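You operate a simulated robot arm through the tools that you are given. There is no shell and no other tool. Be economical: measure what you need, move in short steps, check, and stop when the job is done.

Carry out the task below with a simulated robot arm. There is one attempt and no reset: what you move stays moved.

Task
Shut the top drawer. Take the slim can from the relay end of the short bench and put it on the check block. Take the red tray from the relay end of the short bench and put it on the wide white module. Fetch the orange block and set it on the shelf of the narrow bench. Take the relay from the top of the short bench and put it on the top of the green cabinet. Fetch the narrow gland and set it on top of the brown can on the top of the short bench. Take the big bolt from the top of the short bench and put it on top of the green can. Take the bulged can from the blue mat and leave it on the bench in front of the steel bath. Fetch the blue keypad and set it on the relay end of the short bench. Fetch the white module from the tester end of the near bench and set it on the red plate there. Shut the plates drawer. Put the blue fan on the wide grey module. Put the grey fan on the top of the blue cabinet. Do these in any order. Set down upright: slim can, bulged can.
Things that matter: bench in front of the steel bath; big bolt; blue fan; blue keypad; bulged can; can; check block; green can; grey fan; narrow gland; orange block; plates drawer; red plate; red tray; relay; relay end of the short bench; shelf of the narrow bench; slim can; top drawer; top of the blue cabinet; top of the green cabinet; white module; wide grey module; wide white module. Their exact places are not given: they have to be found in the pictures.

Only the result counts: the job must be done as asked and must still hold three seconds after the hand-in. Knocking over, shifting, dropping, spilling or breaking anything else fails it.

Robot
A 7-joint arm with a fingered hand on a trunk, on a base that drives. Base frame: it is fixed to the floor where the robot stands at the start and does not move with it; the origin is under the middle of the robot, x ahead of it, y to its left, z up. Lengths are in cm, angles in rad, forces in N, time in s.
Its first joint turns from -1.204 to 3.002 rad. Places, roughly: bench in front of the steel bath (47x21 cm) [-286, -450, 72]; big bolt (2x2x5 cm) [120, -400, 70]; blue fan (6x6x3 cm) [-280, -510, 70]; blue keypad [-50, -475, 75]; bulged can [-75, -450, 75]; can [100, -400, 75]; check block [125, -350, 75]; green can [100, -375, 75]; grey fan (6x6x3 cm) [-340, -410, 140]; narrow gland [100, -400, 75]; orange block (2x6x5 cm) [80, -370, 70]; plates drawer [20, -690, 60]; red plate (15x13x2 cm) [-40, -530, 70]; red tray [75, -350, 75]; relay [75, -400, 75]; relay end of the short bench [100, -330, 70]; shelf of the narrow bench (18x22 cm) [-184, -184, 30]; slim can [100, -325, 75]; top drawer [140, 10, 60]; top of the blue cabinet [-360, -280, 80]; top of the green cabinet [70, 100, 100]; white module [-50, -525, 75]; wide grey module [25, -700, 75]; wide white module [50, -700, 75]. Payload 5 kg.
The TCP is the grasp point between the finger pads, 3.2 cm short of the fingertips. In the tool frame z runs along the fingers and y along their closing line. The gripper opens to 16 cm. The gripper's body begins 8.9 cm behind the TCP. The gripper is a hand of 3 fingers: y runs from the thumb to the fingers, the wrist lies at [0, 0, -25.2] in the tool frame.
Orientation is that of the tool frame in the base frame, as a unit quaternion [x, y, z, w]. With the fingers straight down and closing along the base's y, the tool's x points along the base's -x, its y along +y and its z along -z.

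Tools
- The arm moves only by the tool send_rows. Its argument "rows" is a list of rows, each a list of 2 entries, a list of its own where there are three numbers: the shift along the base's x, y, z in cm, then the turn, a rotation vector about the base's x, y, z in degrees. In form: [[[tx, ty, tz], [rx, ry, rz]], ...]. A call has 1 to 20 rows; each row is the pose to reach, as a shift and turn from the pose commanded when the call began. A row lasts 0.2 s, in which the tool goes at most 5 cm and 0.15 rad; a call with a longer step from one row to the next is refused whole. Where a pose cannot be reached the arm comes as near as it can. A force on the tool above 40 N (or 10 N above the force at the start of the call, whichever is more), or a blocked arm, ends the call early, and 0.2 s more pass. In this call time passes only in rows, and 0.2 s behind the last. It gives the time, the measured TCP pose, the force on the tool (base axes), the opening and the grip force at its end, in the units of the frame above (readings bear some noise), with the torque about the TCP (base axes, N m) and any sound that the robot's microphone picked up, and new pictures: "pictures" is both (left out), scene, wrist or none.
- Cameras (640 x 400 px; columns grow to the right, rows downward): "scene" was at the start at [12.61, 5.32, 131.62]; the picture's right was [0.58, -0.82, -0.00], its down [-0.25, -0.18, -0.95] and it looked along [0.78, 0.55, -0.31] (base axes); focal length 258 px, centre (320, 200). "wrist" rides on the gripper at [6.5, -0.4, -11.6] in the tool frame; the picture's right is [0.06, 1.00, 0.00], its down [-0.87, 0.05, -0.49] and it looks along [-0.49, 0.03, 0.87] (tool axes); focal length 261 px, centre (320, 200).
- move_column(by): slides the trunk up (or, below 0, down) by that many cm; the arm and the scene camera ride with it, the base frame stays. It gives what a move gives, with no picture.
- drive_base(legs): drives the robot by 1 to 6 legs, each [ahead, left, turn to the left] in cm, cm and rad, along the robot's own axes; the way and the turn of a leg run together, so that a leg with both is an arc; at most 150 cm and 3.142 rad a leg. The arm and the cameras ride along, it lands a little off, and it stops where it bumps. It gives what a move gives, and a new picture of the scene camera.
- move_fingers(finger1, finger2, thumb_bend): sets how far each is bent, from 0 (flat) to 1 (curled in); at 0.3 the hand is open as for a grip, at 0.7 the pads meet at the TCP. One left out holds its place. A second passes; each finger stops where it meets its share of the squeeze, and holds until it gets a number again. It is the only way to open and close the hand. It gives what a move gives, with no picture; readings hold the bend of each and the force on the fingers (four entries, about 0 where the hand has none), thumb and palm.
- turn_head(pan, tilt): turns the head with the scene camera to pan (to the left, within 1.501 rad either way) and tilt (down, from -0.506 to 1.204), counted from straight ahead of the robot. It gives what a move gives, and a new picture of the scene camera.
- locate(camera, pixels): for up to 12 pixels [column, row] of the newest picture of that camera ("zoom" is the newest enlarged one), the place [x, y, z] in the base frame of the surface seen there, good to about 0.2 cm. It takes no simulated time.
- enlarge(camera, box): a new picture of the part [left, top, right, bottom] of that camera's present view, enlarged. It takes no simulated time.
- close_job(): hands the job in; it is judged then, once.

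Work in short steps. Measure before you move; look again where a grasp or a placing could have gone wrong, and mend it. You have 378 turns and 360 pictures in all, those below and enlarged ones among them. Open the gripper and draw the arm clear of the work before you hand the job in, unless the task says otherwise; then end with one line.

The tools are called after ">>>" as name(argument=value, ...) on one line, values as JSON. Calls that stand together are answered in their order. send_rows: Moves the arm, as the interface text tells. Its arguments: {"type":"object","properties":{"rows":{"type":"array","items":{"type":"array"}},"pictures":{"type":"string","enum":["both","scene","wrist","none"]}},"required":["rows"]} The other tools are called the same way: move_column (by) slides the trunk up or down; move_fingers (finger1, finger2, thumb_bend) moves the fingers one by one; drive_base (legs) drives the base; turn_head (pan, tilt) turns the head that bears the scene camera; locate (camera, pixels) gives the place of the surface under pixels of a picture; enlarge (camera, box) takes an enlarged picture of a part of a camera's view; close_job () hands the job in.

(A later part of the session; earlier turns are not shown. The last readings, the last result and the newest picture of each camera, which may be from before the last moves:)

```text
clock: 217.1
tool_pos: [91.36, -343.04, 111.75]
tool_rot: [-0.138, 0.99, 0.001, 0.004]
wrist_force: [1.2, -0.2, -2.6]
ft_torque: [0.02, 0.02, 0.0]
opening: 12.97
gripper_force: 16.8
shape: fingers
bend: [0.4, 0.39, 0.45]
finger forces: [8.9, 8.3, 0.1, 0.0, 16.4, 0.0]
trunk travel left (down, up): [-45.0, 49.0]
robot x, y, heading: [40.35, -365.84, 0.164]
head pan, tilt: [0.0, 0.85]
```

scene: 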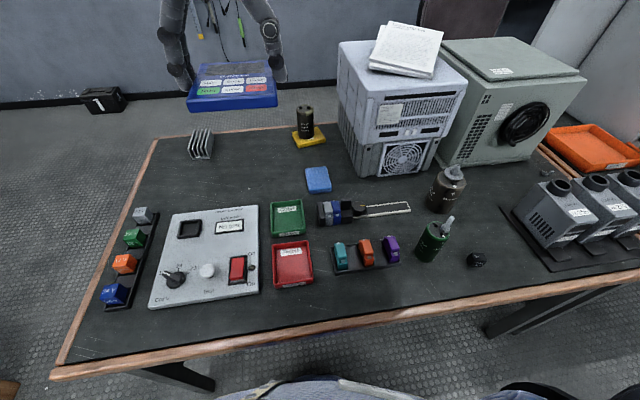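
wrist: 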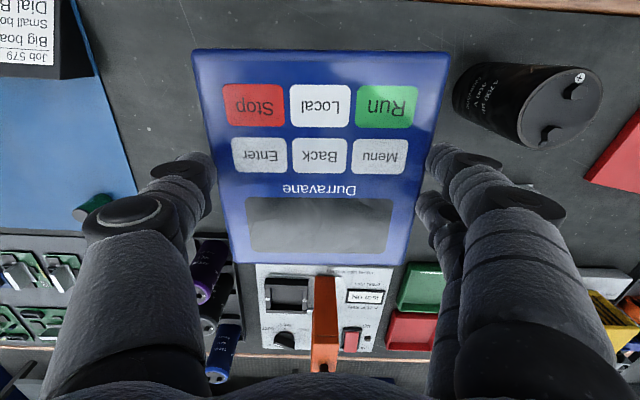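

Bolt and gland still stand. Measure the free area for the keypad.

>>> locate(camera="scene", pixels=[[175, 212], [257, 206], [210, 158], [192, 155], [213, 133], [295, 143], [307, 168], [287, 200], [143, 208], [230, 180], [250, 160], [155, 140]])

```text
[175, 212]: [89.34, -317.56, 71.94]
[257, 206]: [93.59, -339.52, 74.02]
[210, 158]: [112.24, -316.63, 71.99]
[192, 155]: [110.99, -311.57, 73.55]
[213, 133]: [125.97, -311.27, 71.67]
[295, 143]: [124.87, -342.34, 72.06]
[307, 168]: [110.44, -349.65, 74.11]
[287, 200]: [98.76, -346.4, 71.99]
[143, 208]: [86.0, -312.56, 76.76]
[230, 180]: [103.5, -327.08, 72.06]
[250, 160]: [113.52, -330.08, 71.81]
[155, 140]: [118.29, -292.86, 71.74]
```

Place at (104.5,-330.9). Move over and descend to z 78.

>>> send_rows(rows=[[[4, 4, -2], [0, 0, 0]], [[8, 8, -4], [0, 0, 0]], [[13.1, 12.1, -4], [0, 0, 0]]], pictures="none")

```text
refused: row 1 steps farther than a row can; nothing moved
```

>>> send_rows(rows=[[[2.6, 2.4, -3], [0, 0, 0]], [[5.2, 4.8, -6], [0, 0, 0]], [[7.9, 7.3, -9], [0, 0, 0]], [[10.5, 9.7, -12], [0, 0, 0]], [[13.1, 12.1, -15], [0, 0, 0]], [[13.1, 12.1, -19.5], [0, 0, 0]], [[13.1, 12.1, -24], [0, 0, 0]], [[13.1, 12.1, -28.5], [0, 0, 0]], [[13.1, 12.1, -32], [0, 0, 0]]])

```text
clock: 219.1
tool_pos: [104.43, -331.03, 80.01]
tool_rot: [-0.139, 0.99, 0.001, 0.004]
wrist_force: [0.0, -0.2, -2.6]
ft_torque: [0.0, 0.03, 0.02]
opening: 12.97
gripper_force: 17.3
shape: fingers
bend: [0.4, 0.39, 0.45]
finger forces: [8.9, 8.2, 0.0, 0.0, 16.2, 0.0]
trunk travel left (down, up): [-45.0, 49.0]
robot x, y, heading: [40.4, -365.86, 0.171]
head pan, tilt: [0.0, 0.85]
```

scene: 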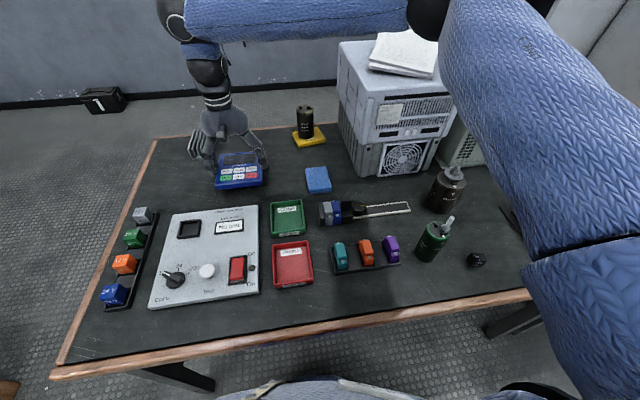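
wrist: 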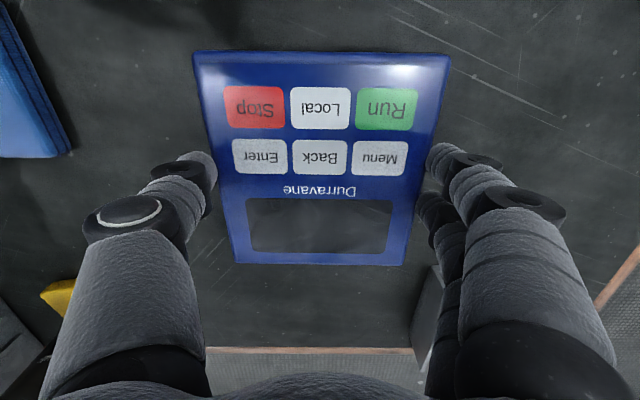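

Lower 3.1 to contact, then release.

>>> send_rows(rows=[[[0, 0, -1.5], [0, 0, 0]], [[0, 0, -2.6], [0, 0, 0]], [[0, 0, -3], [0, 0, 0]], [[0, 0, -3.2], [0, 0, 0]]], pictures="none")

>>> move_fingers(finger1=0.34, finger2=0.34, thumb_bend=0.36)

>>> send_rows(rows=[[[0, 0, 2], [0, 0, 0]], [[0, 0, 6], [0, 0, 0]], [[0, 0, 10.5], [0, 0, 0]], [[0, 0, 15], [0, 0, 0]], [[0, 0, 19], [0, 0, 0]]], pictures="wrist")

```text
clock: 220.1
tool_pos: [104.47, -331.06, 76.74]
tool_rot: [-0.138, 0.99, 0.002, 0.005]
wrist_force: [-0.7, 2.4, 19.3]
ft_torque: [-0.58, -0.21, 0.0]
opening: 12.99
gripper_force: 18.8
shape: fingers
bend: [0.4, 0.39, 0.45]
finger forces: [9.6, 9.5, 0.1, 0.1, 19.0, 0.1]
trunk travel left (down, up): [-45.0, 49.0]
robot x, y, heading: [40.48, -365.9, 0.169]
head pan, tilt: [0.0, 0.85]
```

```text
clock: 221.1
tool_pos: [104.36, -331.1, 76.34]
tool_rot: [-0.138, 0.99, 0.001, 0.004]
wrist_force: [0.0, 0.6, -0.4]
ft_torque: [-0.02, 0.01, -0.02]
opening: 14.8
gripper_force: 0.1
shape: fingers
bend: [0.34, 0.34, 0.36]
finger forces: [0.1, 0.1, 0.0, 0.0, 0.0, 0.0]
trunk travel left (down, up): [-45.0, 49.0]
robot x, y, heading: [40.97, -365.61, 0.17]
head pan, tilt: [0.0, 0.85]
```

```text
clock: 222.3
tool_pos: [104.12, -330.82, 95.36]
tool_rot: [-0.138, 0.99, 0.001, 0.003]
wrist_force: [0.2, 0.7, -1.0]
ft_torque: [-0.02, -0.02, -0.01]
opening: 14.79
gripper_force: 0.0
shape: fingers
bend: [0.34, 0.34, 0.36]
finger forces: [0.0, 0.0, 0.1, 0.0, 0.0, 0.0]
trunk travel left (down, up): [-45.0, 49.0]
robot x, y, heading: [40.25, -365.84, 0.17]
head pan, tilt: [0.0, 0.85]
```

wrist: 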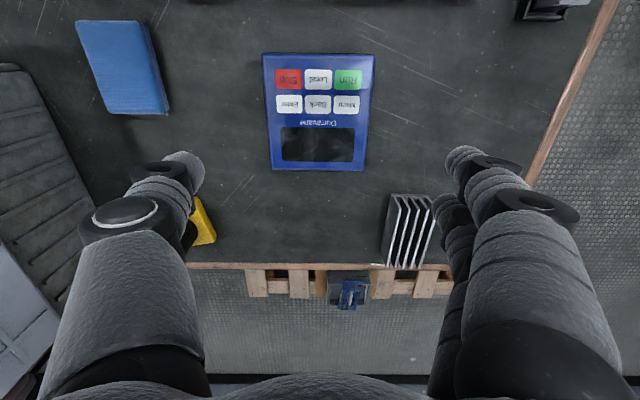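

Keypad placed. Next the red tray (scene ~(292,263)); locate its rim.

>>> locate(camera="scene", pixels=[[272, 246], [310, 242], [313, 280], [276, 287], [292, 264], [292, 243], [293, 285], [273, 265], [312, 262], [287, 235]])

```text
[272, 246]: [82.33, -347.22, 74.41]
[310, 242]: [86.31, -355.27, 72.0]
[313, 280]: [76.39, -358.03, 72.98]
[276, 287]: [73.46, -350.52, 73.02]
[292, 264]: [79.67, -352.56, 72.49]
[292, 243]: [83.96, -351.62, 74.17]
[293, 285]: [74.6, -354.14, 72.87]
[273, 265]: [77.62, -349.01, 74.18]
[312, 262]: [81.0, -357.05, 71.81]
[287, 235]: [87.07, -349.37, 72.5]
```

Gaps around the tray are narrow, so I'll pinch its robot-side wall (thumb inside). I back the base off first for reach.

>>> drive_base(legs=[[-17, 0, 0], [0, 0, 0.125]])

>>> send_rows(rows=[[[0, -2, 0], [0, 0, 8]], [[-1, -4, 0], [0, 0, 16]], [[-2, -6, 0], [0, 0, 24]], [[-3, -8, 0], [0, 0, 32]], [[-4, -10, 0], [0, 0, 40]], [[-5, -12, 0], [0, 0, 48]], [[-6, -14, 0], [0, 0, 56]], [[-7, -16, 0], [0, 0, 64]], [[-8, -18, 0], [0, 0, 72]], [[-9, -20, 0], [0, 0, 80]]], pictures="none")

```text
clock: 224.3
tool_pos: [82.64, -325.74, 95.19]
tool_rot: [-0.203, 0.979, 0.001, 0.003]
wrist_force: [0.1, -0.2, -0.1]
ft_torque: [-0.01, -0.01, 0.01]
opening: 14.76
gripper_force: 0.0
shape: fingers
bend: [0.34, 0.34, 0.36]
finger forces: [0.0, 0.1, 0.0, 0.1, 0.1, 0.1]
trunk travel left (down, up): [-45.0, 49.0]
robot x, y, heading: [23.8, -368.49, 0.305]
head pan, tilt: [0.0, 0.85]
```

scene: 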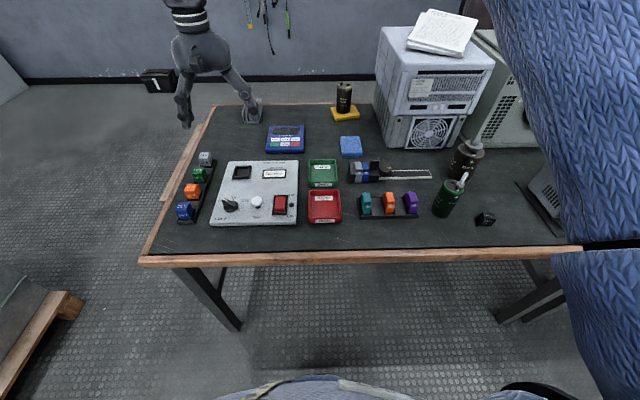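

```text
clock: 226.6
tool_pos: [73.91, -345.67, 95.09]
tool_rot: [0.785, -0.619, -0.003, -0.002]
wrist_force: [-0.3, 0.0, 0.5]
ft_torque: [0.01, -0.01, -0.02]
opening: 14.79
gripper_force: 0.0
shape: fingers
bend: [0.34, 0.34, 0.36]
finger forces: [0.1, 0.0, 0.0, 0.0, 0.0, 0.0]
trunk travel left (down, up): [-45.0, 49.0]
robot x, y, heading: [23.84, -368.86, 0.299]
head pan, tilt: [0.0, 0.85]
```

Rotation fine. Narrow the fingers and move above the tray's near wall.

>>> move_fingers(finger1=0.57, finger2=0.57, thumb_bend=0.57)

>>> send_rows(rows=[[[0.4, -2.5, -3], [0, 0, 3]], [[0.8, -5, -6], [0, 0, 3]], [[1.3, -8.3, -9], [0, 0, 3]], [[1.3, -8.3, -12], [0, 0, 3]]], pictures="wrist")

```text
clock: 227.6
tool_pos: [73.91, -345.6, 95.02]
tool_rot: [0.784, -0.62, -0.002, -0.002]
wrist_force: [-0.3, -0.6, 0.0]
ft_torque: [-0.03, 0.02, -0.02]
opening: 6.37
gripper_force: 0.0
shape: fingers
bend: [0.56, 0.56, 0.56]
finger forces: [0.0, 0.0, 0.0, 0.1, 0.0, 0.0]
trunk travel left (down, up): [-45.0, 49.0]
robot x, y, heading: [23.85, -368.52, 0.302]
head pan, tilt: [0.0, 0.85]
```

```text
clock: 228.6
tool_pos: [75.07, -354.14, 83.26]
tool_rot: [0.8, -0.6, -0.003, -0.002]
wrist_force: [-0.1, -0.7, 0.4]
ft_torque: [0.01, 0.02, -0.02]
opening: 6.38
gripper_force: 0.1
shape: fingers
bend: [0.56, 0.56, 0.56]
finger forces: [0.1, 0.0, 0.0, 0.0, 0.1, 0.0]
trunk travel left (down, up): [-45.0, 49.0]
robot x, y, heading: [24.14, -368.5, 0.297]
head pan, tilt: [0.0, 0.85]
```

wrist: 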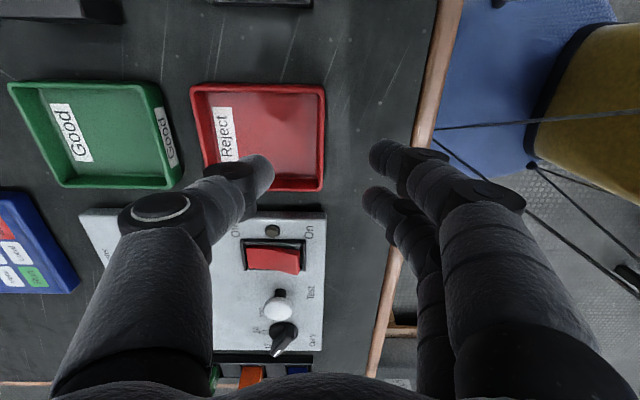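

Wall centred at col 322. Descend to z 77 and pinch.

>>> send_rows(rows=[[[0, 0, -3], [0, 0, 0]], [[0, 0, -5], [0, 0, 0]], [[0, 0, -6.2], [0, 0, 0]]], pictures="none")

>>> move_fingers(finger1=0.76, finger2=0.76, thumb_bend=0.76)

>>> enlarge(camera="wrist", box=[160, 60, 480, 260])

```text
clock: 229.3
tool_pos: [74.78, -353.94, 76.86]
tool_rot: [0.801, -0.599, -0.003, -0.002]
wrist_force: [0.5, 0.8, 0.2]
ft_torque: [0.0, 0.02, -0.03]
opening: 6.38
gripper_force: 0.0
shape: fingers
bend: [0.56, 0.56, 0.56]
finger forces: [0.0, 0.0, 0.1, 0.0, 0.0, 0.1]
trunk travel left (down, up): [-45.0, 49.0]
robot x, y, heading: [23.91, -368.32, 0.299]
head pan, tilt: [0.0, 0.85]
```

```text
clock: 230.3
tool_pos: [74.81, -353.9, 77.02]
tool_rot: [0.801, -0.599, -0.003, -0.002]
wrist_force: [0.9, 0.8, 2.3]
ft_torque: [0.04, -0.04, 0.06]
opening: 0.53
gripper_force: 8.4
shape: fingers
bend: [0.74, 0.74, 0.73]
finger forces: [3.9, 5.5, 0.0, 0.1, 8.8, 0.0]
trunk travel left (down, up): [-45.0, 49.0]
robot x, y, heading: [23.95, -368.72, 0.297]
head pan, tilt: [0.0, 0.85]
```

```text
2.00 times, centred on (320, 160) of wrist
```

zoom: 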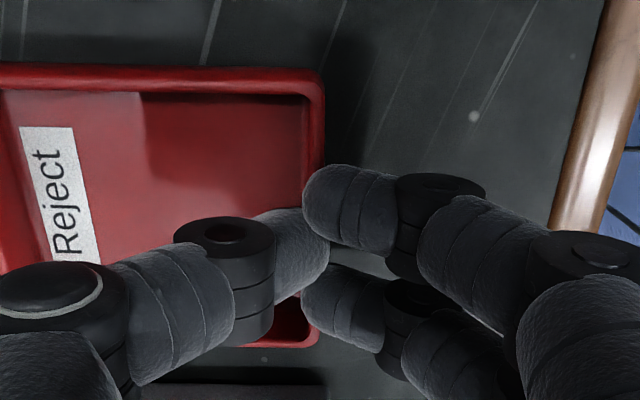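

Pinched with 8 N; squeeze more, then lift.

>>> move_fingers(finger1=0.85, finger2=0.85, thumb_bend=0.85)

>>> send_rows(rows=[[[0, 0, 1], [0, 0, 0]], [[0, 0, 4], [0, 0, 0]], [[0, 0, 8], [0, 0, 0]], [[0, 0, 12], [0, 0, 0]], [[0, 0, 16], [0, 0, 0]], [[0, 0, 20], [0, 0, 0]], [[0, 0, 24], [0, 0, 0]]])

```text
clock: 231.3
tool_pos: [74.7, -354.05, 76.9]
tool_rot: [0.801, -0.599, -0.003, -0.001]
wrist_force: [-1.2, 1.4, -0.1]
ft_torque: [0.06, 0.02, 0.16]
opening: 0.31
gripper_force: 18.7
shape: fingers
bend: [0.75, 0.75, 0.76]
finger forces: [0.0, 10.4, 0.0, 0.1, 27.7, 0.0]
trunk travel left (down, up): [-45.0, 49.0]
robot x, y, heading: [23.99, -368.39, 0.303]
head pan, tilt: [0.0, 0.85]
```

```text
clock: 232.9
tool_pos: [74.58, -353.99, 101.1]
tool_rot: [0.801, -0.599, -0.002, -0.003]
wrist_force: [-0.4, -0.1, 1.0]
ft_torque: [-0.05, -0.01, -0.02]
opening: 0.22
gripper_force: 0.0
shape: fingers
bend: [0.77, 0.76, 0.77]
finger forces: [0.0, 0.0, 0.0, 0.1, 0.0, 0.0]
trunk travel left (down, up): [-45.0, 49.0]
robot x, y, heading: [23.75, -368.82, 0.298]
head pan, tilt: [0.0, 0.85]
```

scene: 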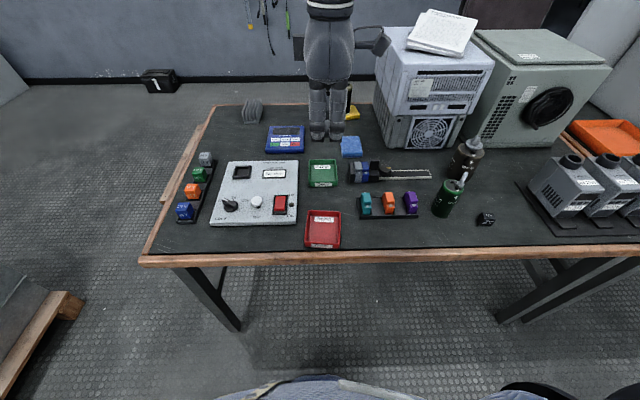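
wrist: 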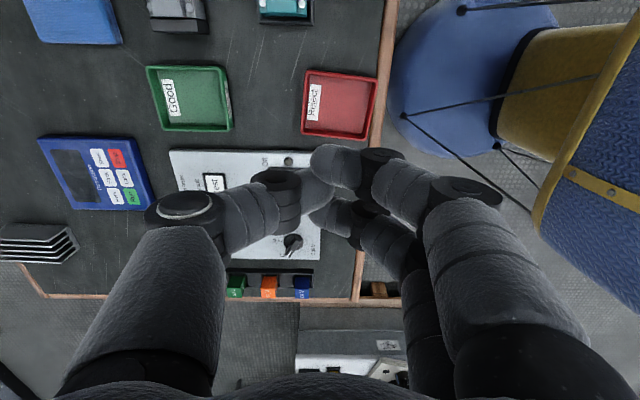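

The tray squeezed out and slid toward the bench front, but it now has free room fore and aft. I'll grasp it across front/back walls. Locate it.

>>> locate(camera="wrist", pixels=[[305, 72], [376, 78], [302, 132], [366, 138], [340, 105], [371, 105], [303, 100], [383, 100]])

>>> move_fingers(finger1=0.32, finger2=0.32, thumb_bend=0.32)

```text
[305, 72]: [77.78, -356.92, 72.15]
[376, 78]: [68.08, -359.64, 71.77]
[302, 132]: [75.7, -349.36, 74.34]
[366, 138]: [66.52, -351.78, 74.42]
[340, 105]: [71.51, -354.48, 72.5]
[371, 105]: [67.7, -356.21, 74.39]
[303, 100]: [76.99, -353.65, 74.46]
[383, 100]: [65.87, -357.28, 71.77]
```

```text
clock: 233.9
tool_pos: [74.92, -353.99, 101.02]
tool_rot: [0.801, -0.599, -0.003, -0.002]
wrist_force: [0.0, -0.1, -0.7]
ft_torque: [0.02, 0.03, 0.03]
opening: 15.99
gripper_force: 0.0
shape: fingers
bend: [0.32, 0.32, 0.32]
finger forces: [0.0, 0.1, 0.1, 0.1, 0.1, 0.1]
trunk travel left (down, up): [-45.0, 49.0]
robot x, y, heading: [23.91, -368.58, 0.302]
head pan, tilt: [0.0, 0.85]
```

Tray centre (72.0,-354.5), 9.9 cm across. Move above and descend to z 77.

>>> send_rows(rows=[[[-1.4, -0.3, -4.5], [0, 0, 0]], [[-2.8, -0.5, -9], [0, 0, 0]], [[-2.8, -0.5, -13.5], [0, 0, 0]], [[-2.8, -0.5, -18], [0, 0, 0]], [[-2.8, -0.5, -21.5], [0, 0, 0]], [[-2.8, -0.5, -24.1], [0, 0, 0]]], pictures="wrist")

```text
clock: 235.3
tool_pos: [72.32, -354.55, 76.77]
tool_rot: [0.801, -0.599, -0.002, -0.002]
wrist_force: [0.1, 0.1, -0.5]
ft_torque: [0.01, 0.04, -0.02]
opening: 16.01
gripper_force: 0.0
shape: fingers
bend: [0.32, 0.32, 0.32]
finger forces: [0.0, 0.0, 0.1, 0.0, 0.0, 0.0]
trunk travel left (down, up): [-45.0, 49.0]
robot x, y, heading: [24.04, -368.66, 0.298]
head pan, tilt: [0.0, 0.85]
```

wrist: 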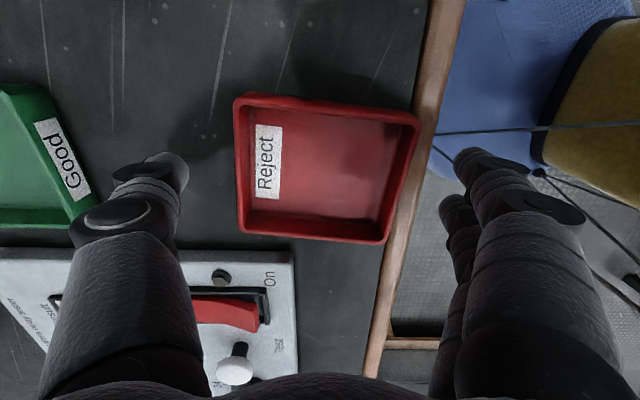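

Good. Close on the tray and lift.

>>> move_fingers(finger1=0.6, finger2=0.6, thumb_bend=0.6)

>>> send_rows(rows=[[[0, 0, 1], [0, 0, 0]], [[0, 0, 4], [0, 0, 0]], [[0, 0, 8], [0, 0, 0]], [[0, 0, 12], [0, 0, 0]], [[0, 0, 16], [0, 0, 0]], [[0, 0, 20], [0, 0, 0]], [[0, 0, 24], [0, 0, 0]], [[0, 0, 28], [0, 0, 0]], [[0, 0, 32], [0, 0, 0]]], pictures="wrist")

```text
clock: 236.3
tool_pos: [72.26, -354.61, 76.8]
tool_rot: [0.8, -0.6, -0.003, -0.002]
wrist_force: [2.2, 1.1, -0.1]
ft_torque: [0.08, -0.19, -0.01]
opening: 10.37
gripper_force: 19.6
shape: fingers
bend: [0.45, 0.46, 0.52]
finger forces: [8.9, 9.0, 0.1, 0.1, 20.3, 0.0]
trunk travel left (down, up): [-45.0, 49.0]
robot x, y, heading: [23.94, -369.18, 0.303]
head pan, tilt: [0.0, 0.85]
```

```text
clock: 238.3
tool_pos: [71.87, -354.54, 108.77]
tool_rot: [0.801, -0.599, -0.002, -0.002]
wrist_force: [0.4, 0.0, -2.8]
ft_torque: [-0.03, -0.03, 0.01]
opening: 10.36
gripper_force: 18.7
shape: fingers
bend: [0.45, 0.46, 0.52]
finger forces: [9.3, 9.5, 0.1, 0.0, 18.7, 0.0]
trunk travel left (down, up): [-45.0, 49.0]
robot x, y, heading: [23.83, -368.85, 0.305]
head pan, tilt: [0.0, 0.85]
```

wrist: 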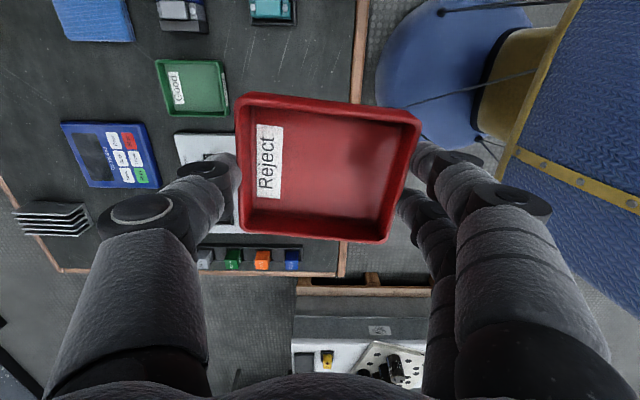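

Tray held level. Back into the aisle's middle, turn south and drive toward the south unit.

>>> drive_base(legs=[[-26, 0, 0], [0, 0, -1.58], [120, 0, 0], [85, 0, 0]])

>>> turn_head(pan=0.0, tilt=0.5)

```text
clock: 253.9
tool_pos: [79.93, -621.61, 108.66]
tool_rot: [-0.15, 0.989, 0.0, 0.003]
wrist_force: [0.3, 0.2, -4.2]
ft_torque: [0.02, 0.0, -0.02]
opening: 10.3
gripper_force: 18.0
shape: fingers
bend: [0.45, 0.46, 0.52]
finger forces: [9.0, 9.0, 0.0, 0.1, 18.0, 0.0]
trunk travel left (down, up): [-45.0, 49.0]
robot x, y, heading: [65.46, -573.66, -1.253]
head pan, tilt: [0.0, 0.85]
```

scene: 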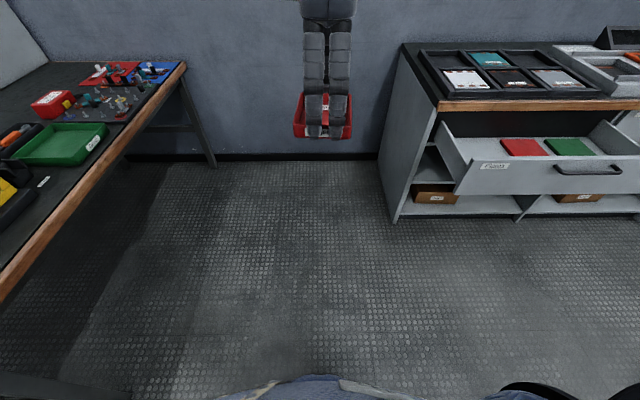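

```text
clock: 254.8
tool_pos: [79.89, -621.64, 108.63]
tool_rot: [-0.151, 0.989, 0.001, 0.003]
wrist_force: [-0.9, -0.6, -2.6]
ft_torque: [-0.01, -0.02, -0.02]
opening: 10.33
gripper_force: 18.1
shape: fingers
bend: [0.45, 0.46, 0.52]
finger forces: [9.1, 9.0, 0.0, 0.0, 18.1, 0.1]
trunk travel left (down, up): [-45.0, 49.0]
robot x, y, heading: [65.18, -573.93, -1.25]
head pan, tilt: [0.0, 0.499]
```

scene: 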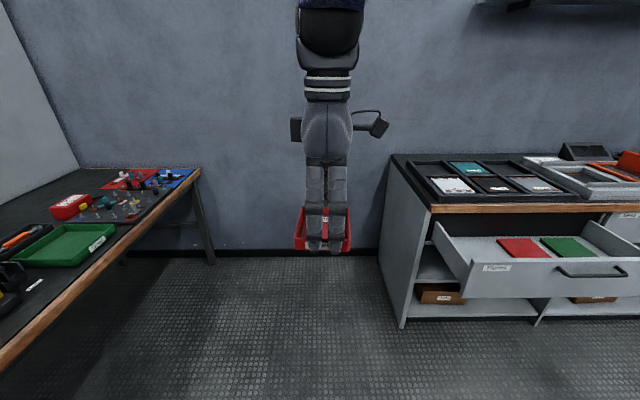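

The black frame on the south unit holds modules; the Plates drawer is below. Drive right to face it.

>>> drive_base(legs=[[12, -58, 0]])

>>> turn_head(pan=0.0, tilt=0.75)

>>> enlarge(camera="scene", box=[180, 60, 500, 260])

```text
clock: 258.1
tool_pos: [27.2, -651.03, 108.58]
tool_rot: [-0.146, 0.989, 0.0, 0.004]
wrist_force: [-0.8, 0.7, -2.8]
ft_torque: [-0.02, -0.01, 0.01]
opening: 10.31
gripper_force: 17.8
shape: fingers
bend: [0.45, 0.46, 0.52]
finger forces: [9.0, 9.0, 0.0, 0.0, 18.0, 0.0]
trunk travel left (down, up): [-45.0, 49.0]
robot x, y, heading: [12.83, -603.01, -1.263]
head pan, tilt: [0.0, 0.499]
```

scene: 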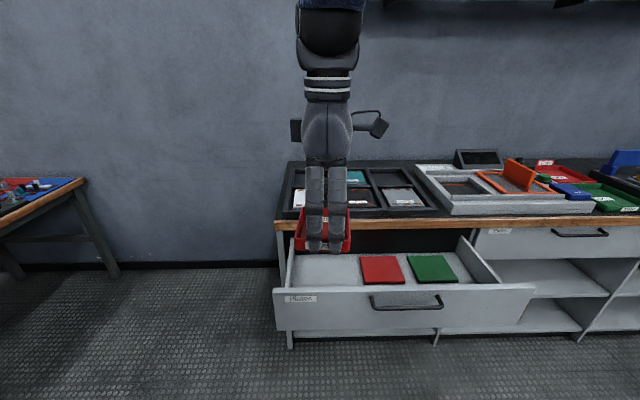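

```text
clock: 258.9
tool_pos: [27.26, -650.99, 108.66]
tool_rot: [-0.145, 0.989, 0.0, 0.004]
wrist_force: [0.4, -0.5, -3.2]
ft_torque: [0.03, -0.04, 0.02]
opening: 10.31
gripper_force: 18.3
shape: fingers
bend: [0.45, 0.46, 0.52]
finger forces: [8.9, 9.0, 0.1, 0.0, 18.0, 0.0]
trunk travel left (down, up): [-45.0, 49.0]
robot x, y, heading: [12.96, -602.91, -1.262]
head pan, tilt: [0.0, 0.75]
```

scene: 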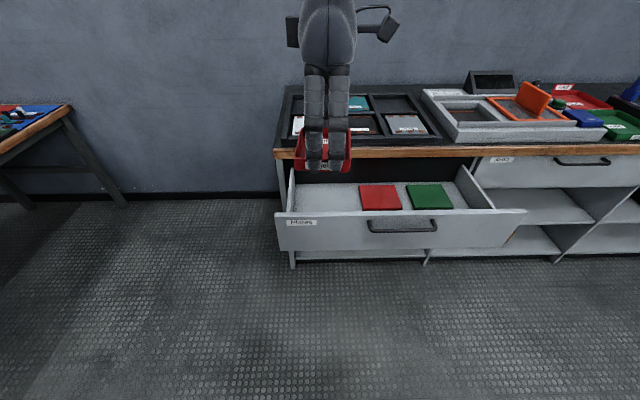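

```text
2.00 times, centred on (340, 160) of scene
```

zoom: 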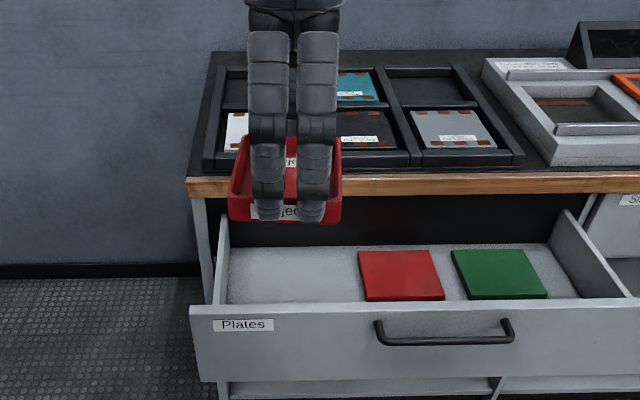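

The arm hides the white module; shift it aside to the left to see.

>>> send_rows(rows=[[[4.5, 1.4, 0], [0, 0, 0]], [[9, 2.8, 0], [0, 0, 0]], [[13.5, 4.2, 0], [0, 0, 0]], [[18, 5.6, 0], [0, 0, 0]], [[22.5, 7, 0], [0, 0, 0]]], pictures="none")

>>> enlarge(camera="scene", box=[260, 70, 460, 195])

>>> locate(camera="zoom", pixels=[[110, 175], [100, 150], [160, 150], [160, 205], [100, 205], [460, 175], [430, 150], [500, 150], [520, 200], [440, 205], [120, 270], [320, 330]])

```text
clock: 260.1
tool_pos: [50.21, -643.41, 108.58]
tool_rot: [-0.145, 0.989, 0.001, 0.002]
wrist_force: [-0.1, 0.2, -2.8]
ft_torque: [-0.02, 0.01, 0.01]
opening: 10.32
gripper_force: 18.0
shape: fingers
bend: [0.45, 0.46, 0.52]
finger forces: [8.9, 8.9, 0.1, 0.0, 17.9, 0.0]
trunk travel left (down, up): [-45.0, 49.0]
robot x, y, heading: [12.65, -602.69, -1.263]
head pan, tilt: [0.0, 0.75]
```

```text
3.20 times, centred on (360, 132) of scene
```

zoom: 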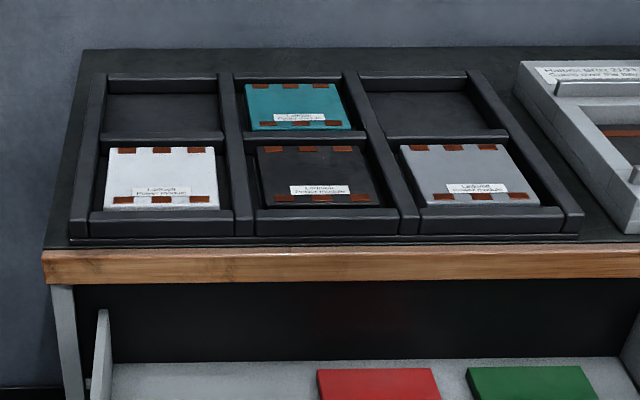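

```text
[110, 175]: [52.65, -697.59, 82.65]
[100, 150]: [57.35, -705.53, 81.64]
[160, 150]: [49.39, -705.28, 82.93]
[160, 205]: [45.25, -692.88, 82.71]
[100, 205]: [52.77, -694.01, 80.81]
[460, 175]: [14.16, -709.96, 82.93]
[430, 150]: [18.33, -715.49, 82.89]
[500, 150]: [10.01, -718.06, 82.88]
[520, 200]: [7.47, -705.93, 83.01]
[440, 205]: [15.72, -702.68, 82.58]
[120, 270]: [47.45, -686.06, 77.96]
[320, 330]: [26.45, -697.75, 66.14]
```

Locate frame bars' heights and the module edges.

>>> locate(camera="zoom", pixels=[[160, 215], [230, 170], [90, 170], [160, 140], [114, 152], [210, 152], [216, 202], [110, 204], [403, 150], [500, 148], [530, 200], [432, 200]])

```text
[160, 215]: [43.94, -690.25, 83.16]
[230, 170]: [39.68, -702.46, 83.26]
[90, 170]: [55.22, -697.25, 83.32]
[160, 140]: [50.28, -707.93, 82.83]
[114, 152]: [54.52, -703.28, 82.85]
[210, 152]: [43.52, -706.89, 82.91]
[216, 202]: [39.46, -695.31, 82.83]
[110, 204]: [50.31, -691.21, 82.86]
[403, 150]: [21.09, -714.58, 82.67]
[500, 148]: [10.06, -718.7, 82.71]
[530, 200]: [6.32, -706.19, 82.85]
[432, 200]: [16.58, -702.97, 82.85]
```

White module centre (46.95,-699.2); grey module centre (13.5,-710.6). Check the drawer's corner before driving left-forward.

>>> locate(camera="scene", pixels=[[280, 225], [278, 245], [520, 212], [400, 225], [400, 245], [295, 262], [400, 160]])

```text
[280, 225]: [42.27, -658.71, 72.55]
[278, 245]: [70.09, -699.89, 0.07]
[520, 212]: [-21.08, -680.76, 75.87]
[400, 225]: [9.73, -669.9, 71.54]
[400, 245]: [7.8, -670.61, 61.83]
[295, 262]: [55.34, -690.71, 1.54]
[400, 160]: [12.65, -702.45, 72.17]
```

Drive left-forward past the drawer's end.

>>> drive_base(legs=[[30, 46, 0]])

```text
clock: 263.3
tool_pos: [101.97, -659.7, 108.54]
tool_rot: [-0.134, 0.991, 0.0, 0.003]
wrist_force: [0.5, -0.7, -2.3]
ft_torque: [-0.01, 0.01, -0.03]
opening: 10.31
gripper_force: 17.5
shape: fingers
bend: [0.45, 0.46, 0.52]
finger forces: [8.8, 9.1, 0.0, 0.0, 17.9, 0.0]
trunk travel left (down, up): [-45.0, 49.0]
robot x, y, heading: [65.83, -618.35, -1.283]
head pan, tilt: [0.0, 0.75]
```

scene: 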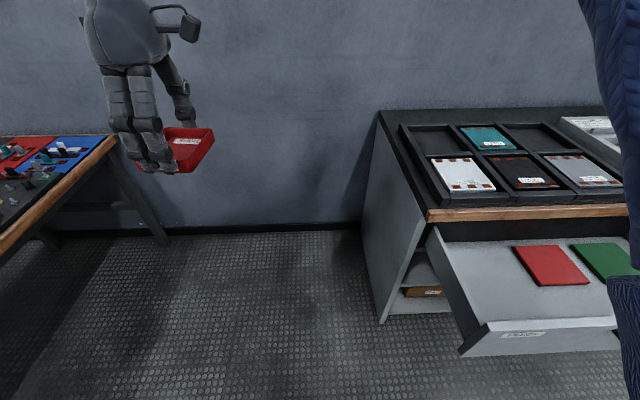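

Move the tray over to above the white module.

>>> send_rows(rows=[[[-3.67, -2.63, -0.5], [0, 0, 0]], [[-7.33, -5.27, -1], [0, 0, 0]], [[-11, -7.9, -1.5], [0, 0, 0]], [[-14.7, -10.5, -2], [0, 0, 0]], [[-18.3, -13.2, -2.5], [0, 0, 0]], [[-22, -15.8, -3], [0, 0, 0]], [[-25.7, -18.4, -3.5], [0, 0, 0]], [[-29.3, -21.1, -4], [0, 0, 0]], [[-33, -23.7, -5], [0, 0, 0]], [[-36.7, -26.3, -6], [0, 0, 0]], [[-40.3, -29, -7], [0, 0, 0]], [[-44, -31.6, -8], [0, 0, 0]], [[-47.7, -34.2, -9], [0, 0, 0]], [[-51.3, -36.9, -10], [0, 0, 0]], [[-55, -39.5, -11], [0, 0, 0]]])

```text
clock: 266.5
tool_pos: [46.75, -699.23, 97.57]
tool_rot: [-0.135, 0.991, 0.0, 0.004]
wrist_force: [0.3, 0.0, -3.2]
ft_torque: [-0.02, -0.01, 0.02]
opening: 10.3
gripper_force: 17.2
shape: fingers
bend: [0.45, 0.46, 0.52]
finger forces: [8.7, 8.8, 0.1, 0.1, 17.7, 0.0]
trunk travel left (down, up): [-45.0, 49.0]
robot x, y, heading: [66.07, -618.22, -1.285]
head pan, tilt: [0.0, 0.75]
```

scene: 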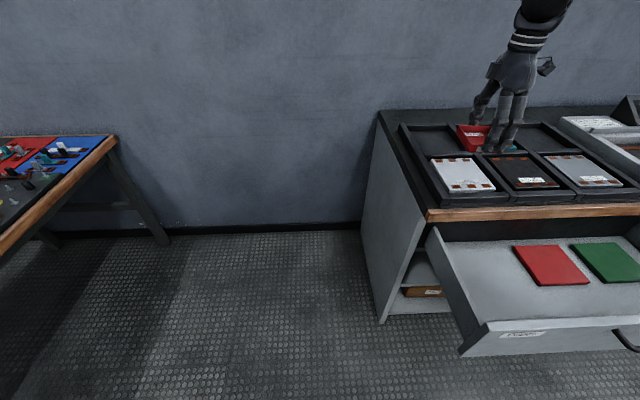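
wrist: 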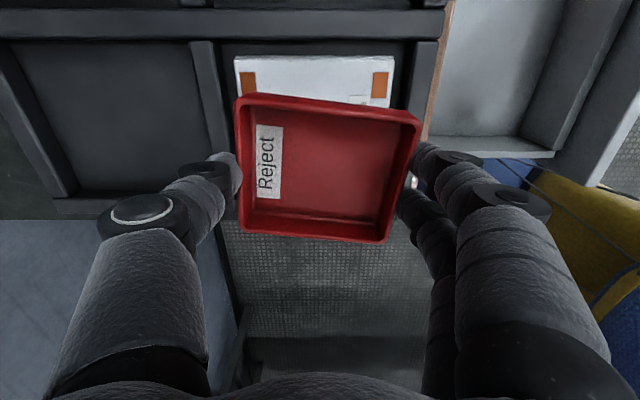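

The module appears offset toward image-up; verify by locating its corners from the wrist view.

>>> locate(camera="wrist", pixels=[[238, 60], [393, 60], [315, 65], [315, 80], [240, 85], [390, 90], [241, 100], [412, 125], [245, 228], [380, 236], [325, 165]])

```text
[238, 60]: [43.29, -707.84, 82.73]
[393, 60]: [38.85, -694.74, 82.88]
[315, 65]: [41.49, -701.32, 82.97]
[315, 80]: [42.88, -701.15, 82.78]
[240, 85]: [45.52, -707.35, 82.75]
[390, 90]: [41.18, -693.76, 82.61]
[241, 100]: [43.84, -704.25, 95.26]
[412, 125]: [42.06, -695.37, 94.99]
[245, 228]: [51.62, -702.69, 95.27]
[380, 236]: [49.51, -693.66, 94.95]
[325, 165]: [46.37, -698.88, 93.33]
```

Tray is centred over the module. Lower to contact.

>>> send_rows(rows=[[[-0.1, -0.4, -4], [0, 0, 0]], [[-0.1, -0.4, -8], [0, 0, 0]], [[-0.1, -0.4, -9.2], [0, 0, 0]], [[-0.1, -0.4, -9.7], [0, 0, 0]], [[-0.1, -0.4, -10], [0, 0, 0]]], pictures="none")

```text
clock: 267.7
tool_pos: [47.02, -699.61, 87.76]
tool_rot: [-0.135, 0.991, 0.0, 0.003]
wrist_force: [0.5, 0.1, -3.2]
ft_torque: [0.0, -0.01, -0.01]
opening: 10.27
gripper_force: 17.6
shape: fingers
bend: [0.45, 0.46, 0.52]
finger forces: [8.8, 8.9, 0.0, 0.0, 17.5, 0.0]
trunk travel left (down, up): [-45.0, 49.0]
robot x, y, heading: [65.67, -618.4, -1.283]
head pan, tilt: [0.0, 0.75]
```

>>> send_rows(rows=[[[0, 0, -0.3], [0, 0, 0]], [[0, 0, -0.6], [0, 0, 0]], [[0, 0, -0.6], [0, 0, 0]]], pictures="wrist")

```text
clock: 268.5
tool_pos: [46.97, -699.52, 87.42]
tool_rot: [-0.136, 0.991, -0.002, 0.004]
wrist_force: [-2.5, -4.4, 30.3]
ft_torque: [-0.12, 0.0, -0.05]
opening: 10.28
gripper_force: 19.0
shape: fingers
bend: [0.46, 0.47, 0.52]
finger forces: [8.4, 8.5, 0.0, 0.0, 20.6, 0.0]
trunk travel left (down, up): [-45.0, 49.0]
robot x, y, heading: [65.76, -618.35, -1.287]
head pan, tilt: [0.0, 0.75]
```

wrist: 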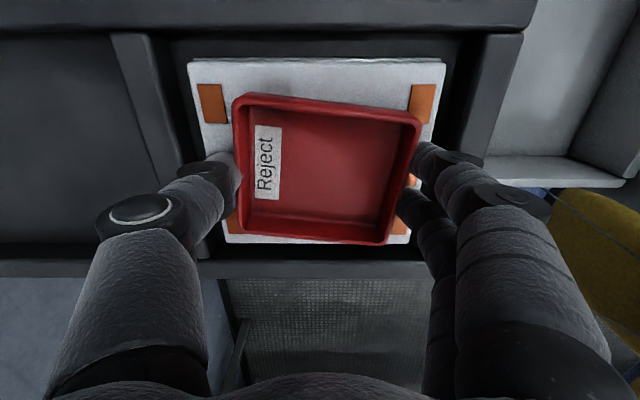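

Seated on the white module. Ease up a bit and release.

>>> send_rows(rows=[[[0, 0, 0.3], [0, 0, 0]]], pictures="none")

>>> move_fingers(finger1=0.39, finger2=0.39, thumb_bend=0.42)

>>> send_rows(rows=[[[0, 0, 2], [0, 0, 0]], [[0, 0, 6], [0, 0, 0]], [[0, 0, 10.5], [0, 0, 0]], [[0, 0, 15], [0, 0, 0]], [[0, 0, 19.5], [0, 0, 0]]])

```text
clock: 268.9
tool_pos: [46.99, -699.43, 87.48]
tool_rot: [-0.135, 0.991, 0.0, 0.004]
wrist_force: [-1.6, -8.0, 17.2]
ft_torque: [-0.44, -0.03, -0.07]
opening: 10.31
gripper_force: 19.0
shape: fingers
bend: [0.46, 0.47, 0.52]
finger forces: [7.4, 7.4, 0.1, 0.1, 21.8, 0.0]
trunk travel left (down, up): [-45.0, 49.0]
robot x, y, heading: [65.77, -618.3, -1.284]
head pan, tilt: [0.0, 0.75]
```

```text
clock: 269.9
tool_pos: [46.89, -699.45, 87.3]
tool_rot: [-0.135, 0.991, -0.001, 0.003]
wrist_force: [0.2, 0.0, -0.3]
ft_torque: [-0.02, -0.01, -0.02]
opening: 12.58
gripper_force: 0.0
shape: fingers
bend: [0.39, 0.39, 0.42]
finger forces: [0.0, 0.0, 0.0, 0.0, 0.0, 0.0]
trunk travel left (down, up): [-45.0, 49.0]
robot x, y, heading: [65.52, -618.1, -1.288]
head pan, tilt: [0.0, 0.75]
```

```text
clock: 271.1
tool_pos: [46.7, -699.45, 106.79]
tool_rot: [-0.135, 0.991, 0.001, 0.004]
wrist_force: [0.0, 0.2, -0.4]
ft_torque: [-0.02, 0.01, 0.01]
opening: 12.57
gripper_force: 0.1
shape: fingers
bend: [0.39, 0.39, 0.42]
finger forces: [0.1, 0.0, 0.0, 0.0, 0.0, 0.1]
trunk travel left (down, up): [-45.0, 49.0]
robot x, y, heading: [65.52, -618.12, -1.286]
head pan, tilt: [0.0, 0.75]
```

scene: 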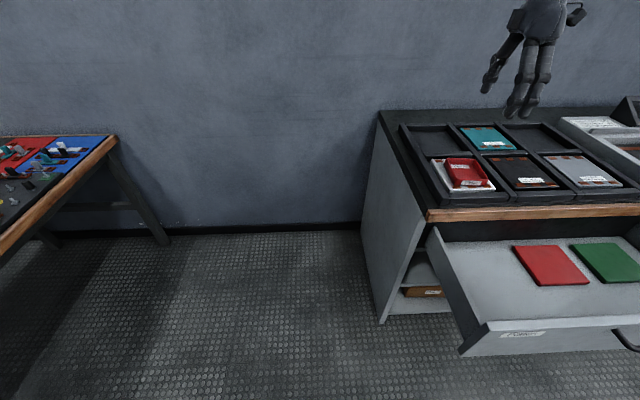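
wrist: 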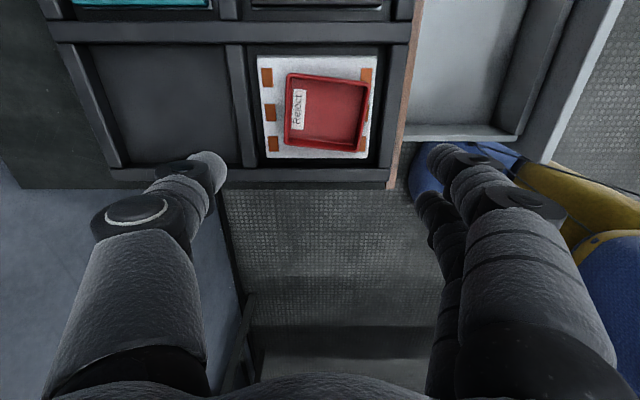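

Red tray is on the white module. Next shut the Plates drawer: bring the arm to a neutral posture (yaw -90°) and close the fingers.

>>> send_rows(rows=[[[3, 1.8, 1], [0, 0, -7.5]], [[6, 3.6, 2], [0, 0, -15]], [[9, 5.5, 3], [0, 0, -22.5]], [[12, 7.3, 4], [0, 0, -30]], [[15, 9.2, 5], [0, 0, -37.5]], [[18, 11, 5], [0, 0, -45]], [[21, 12.8, 5], [0, 0, -52.5]], [[24, 14.6, 5], [0, 0, -60]], [[27, 16.5, 5], [0, 0, -67.5]], [[30, 18.3, 5], [0, 0, -75]], [[33, 20.1, 5], [0, 0, -82.5]], [[36, 22, 5], [0, 0, -90]]], pictures="none")

>>> move_fingers(finger1=0.7, finger2=0.7, thumb_bend=0.7)

>>> drive_base(legs=[[-34, -56, 0]])

```text
clock: 273.7
tool_pos: [83.06, -677.51, 111.97]
tool_rot: [0.607, 0.795, -0.002, 0.003]
wrist_force: [-0.9, 0.2, 0.3]
ft_torque: [-0.02, 0.02, -0.03]
opening: 12.56
gripper_force: 0.1
shape: fingers
bend: [0.39, 0.39, 0.42]
finger forces: [0.0, 0.1, 0.0, 0.0, 0.1, 0.0]
trunk travel left (down, up): [-45.0, 49.0]
robot x, y, heading: [65.93, -617.64, -1.285]
head pan, tilt: [0.0, 0.75]
```

```text
clock: 274.7
tool_pos: [83.0, -677.4, 111.96]
tool_rot: [0.605, 0.796, -0.001, 0.002]
wrist_force: [-0.3, 0.8, -1.1]
ft_torque: [0.05, 0.01, -0.01]
opening: 1.26
gripper_force: 0.1
shape: fingers
bend: [0.7, 0.7, 0.7]
finger forces: [0.0, 0.0, 0.1, 0.0, 0.0, 0.0]
trunk travel left (down, up): [-45.0, 49.0]
robot x, y, heading: [65.64, -618.37, -1.287]
head pan, tilt: [0.0, 0.75]
```

```text
clock: 278.3
tool_pos: [19.42, -660.62, 112.01]
tool_rot: [0.606, 0.796, -0.002, 0.002]
wrist_force: [0.9, -0.6, 0.0]
ft_torque: [-0.01, -0.04, -0.03]
opening: 1.25
gripper_force: 0.0
shape: fingers
bend: [0.7, 0.7, 0.7]
finger forces: [0.0, 0.1, 0.0, 0.0, 0.1, 0.0]
trunk travel left (down, up): [-45.0, 49.0]
robot x, y, heading: [2.19, -600.83, -1.284]
head pan, tilt: [0.0, 0.75]
```

scene: 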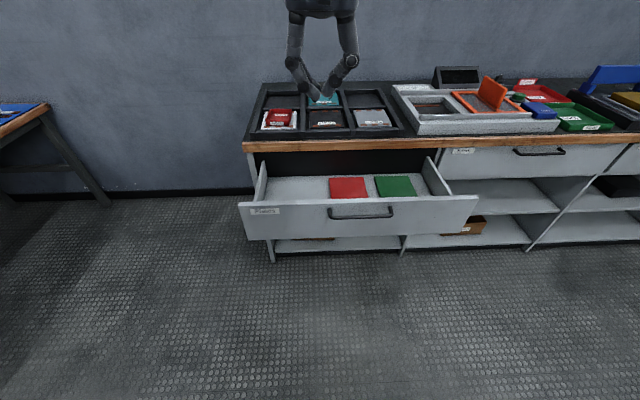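

Locate drawer front, handle, neighbouring closed front and counter edge.

>>> locate(camera="scene", pixels=[[280, 225], [450, 215], [245, 215], [470, 205], [360, 214], [360, 225], [300, 205], [300, 235], [500, 165], [330, 147], [540, 153], [290, 222]])

```text
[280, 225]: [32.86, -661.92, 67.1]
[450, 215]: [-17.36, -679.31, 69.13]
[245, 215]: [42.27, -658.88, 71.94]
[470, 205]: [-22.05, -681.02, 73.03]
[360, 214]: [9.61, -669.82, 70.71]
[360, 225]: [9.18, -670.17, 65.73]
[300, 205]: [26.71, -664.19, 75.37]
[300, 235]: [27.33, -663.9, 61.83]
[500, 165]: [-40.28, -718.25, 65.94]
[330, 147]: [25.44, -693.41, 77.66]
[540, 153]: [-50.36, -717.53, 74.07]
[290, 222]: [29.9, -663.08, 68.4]
```

Drawer front at n=637, closed neighbour at 666.4 (travel 29.4). Pitch the hand to ~33° below level, retracting 8 cm.

>>> send_rows(rows=[[[0, 1, -0.4], [-6.7, -2.3, 0]], [[0, 2, -0.8], [-13.4, -4.6, 0]], [[0, 3, -1.2], [-20.1, -6.9, 0]], [[-0.1, 4, -1.6], [-26.8, -9.2, 0]], [[-0.1, 5.2, -2], [-33.5, -11.5, 0]], [[-0.2, 6.4, -2.4], [-40.2, -13.8, 0]], [[-0.2, 7.4, -2.8], [-46.9, -16.1, 0]], [[-0.2, 8.4, -3], [-53.6, -18.4, 0]], [[-0.2, 8.4, -3], [-53.6, -18.4, 0]]], pictures="none")

>>> move_column(by=-39)

```text
clock: 280.3
tool_pos: [20.9, -653.15, 109.74]
tool_rot: [0.534, 0.698, -0.267, 0.396]
wrist_force: [0.1, -0.5, 1.3]
ft_torque: [0.0, -0.02, 0.01]
opening: 1.26
gripper_force: 0.1
shape: fingers
bend: [0.7, 0.7, 0.7]
finger forces: [0.0, 0.0, 0.0, 0.0, 0.1, 0.0]
out of reach, approached as far as the arm can: row 8, 9
trunk travel left (down, up): [-45.0, 49.0]
robot x, y, heading: [2.44, -601.45, -1.285]
head pan, tilt: [0.0, 0.75]
```

```text
clock: 284.1
tool_pos: [21.13, -653.13, 70.87]
tool_rot: [0.532, 0.699, -0.265, 0.396]
wrist_force: [-0.2, 0.4, -0.3]
ft_torque: [0.0, -0.03, 0.02]
opening: 1.27
gripper_force: 0.1
shape: fingers
bend: [0.7, 0.7, 0.7]
finger forces: [0.1, 0.0, 0.0, 0.0, 0.0, 0.0]
trunk travel left (down, up): [-6.0, 88.0]
robot x, y, heading: [2.31, -601.16, -1.282]
head pan, tilt: [0.0, 0.75]
```

Hand is 33° below level, tips ~9.6 cm before the drawer, z 69. Push along n.

>>> send_rows(rows=[[[0.8, -2.4, 0], [0, 0, 0]], [[1.6, -4.7, 0], [0, 0, 0]], [[2.4, -7.1, 0], [0, 0, 0]], [[2.9, -8.5, 0], [0, 0, 0]], [[3.4, -9.9, 0], [0, 0, 0]], [[3.9, -11.4, 0], [0, 0, 0]], [[4.4, -12.8, 0], [0, 0, 0]], [[4.9, -14.2, 0], [0, 0, 0]], [[5.4, -15.6, 0], [0, 0, 0]], [[5.9, -17, 0], [0, 0, 0]], [[6.3, -18.4, 0], [0, 0, 0]], [[6.8, -19.9, 0], [0, 0, 0]], [[7.3, -21.3, 0], [0, 0, 0]], [[7.8, -22.7, 0], [0, 0, 0]]], pictures="scene")

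```text
clock: 287.1
tool_pos: [28.66, -675.77, 70.76]
tool_rot: [0.533, 0.699, -0.266, 0.396]
wrist_force: [-0.1, -0.1, 0.6]
ft_torque: [0.01, -0.02, 0.03]
opening: 1.27
gripper_force: 0.0
shape: fingers
bend: [0.7, 0.7, 0.7]
finger forces: [0.0, 0.0, 0.1, 0.0, 0.0, 0.0]
trunk travel left (down, up): [-6.0, 88.0]
robot x, y, heading: [2.35, -601.26, -1.291]
head pan, tilt: [0.0, 0.75]
```

scene: 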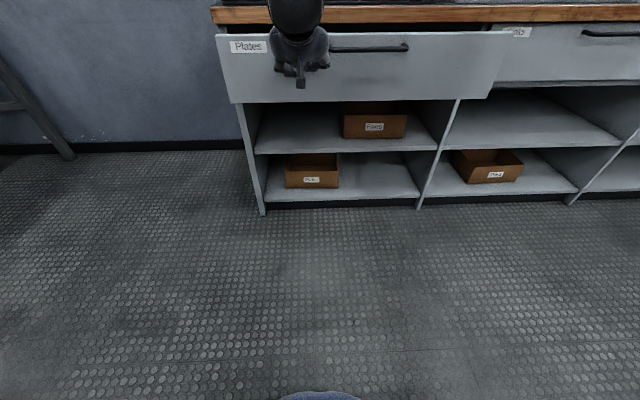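

>>> locate(camera="scene", pixels=[[250, 80], [400, 75], [480, 60], [560, 60], [360, 17]])

```text
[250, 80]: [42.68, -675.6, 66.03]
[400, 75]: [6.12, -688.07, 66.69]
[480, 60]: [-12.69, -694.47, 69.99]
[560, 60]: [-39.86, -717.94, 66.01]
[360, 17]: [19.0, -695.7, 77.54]
```

Front now at n=653; 13 cm to go.

>>> send_rows(rows=[[[0.5, -1.4, 0], [0, 0, 0]], [[1, -2.8, 0], [0, 0, 0]], [[1.5, -4.3, 0], [0, 0, 0]], [[1.9, -5.7, 0], [0, 0, 0]], [[2.4, -7.1, 0], [0, 0, 0]], [[2.9, -8.5, 0], [0, 0, 0]], [[3.4, -9.9, 0], [0, 0, 0]], [[3.8, -11, 0], [0, 0, 0]], [[4.1, -12, 0], [0, 0, 0]], [[4.4, -13, 0], [0, 0, 0]], [[4.8, -14, 0], [0, 0, 0]], [[5.2, -15, 0], [0, 0, 0]], [[5.5, -16, 0], [0, 0, 0]]], pictures="scene")

>>> locate(camera="scene", pixels=[[240, 60], [400, 65], [450, 60], [560, 60], [360, 17]])

```text
clock: 289.5
tool_pos: [34.01, -689.51, 70.78]
tool_rot: [0.528, 0.703, -0.264, 0.395]
wrist_force: [-6.0, 19.0, 2.2]
ft_torque: [-0.05, 0.04, -0.22]
opening: 1.22
gripper_force: 11.6
shape: fingers
bend: [0.7, 0.76, 0.7]
finger forces: [0.0, 12.9, 0.0, 0.1, 9.7, 0.0]
trunk travel left (down, up): [-6.0, 88.0]
robot x, y, heading: [2.43, -601.12, -1.284]
head pan, tilt: [0.0, 0.75]
stopped in row 12: the force on the tool passed its limit at 65 N (the readings are from after the stop); the commanded pose is now the measured one
```

scene: 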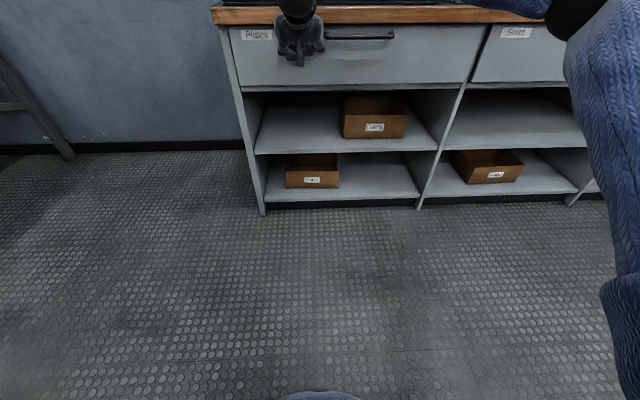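

```text
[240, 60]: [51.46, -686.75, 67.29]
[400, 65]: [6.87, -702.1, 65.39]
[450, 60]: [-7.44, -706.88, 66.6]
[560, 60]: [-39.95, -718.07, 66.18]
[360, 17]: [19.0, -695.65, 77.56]
```

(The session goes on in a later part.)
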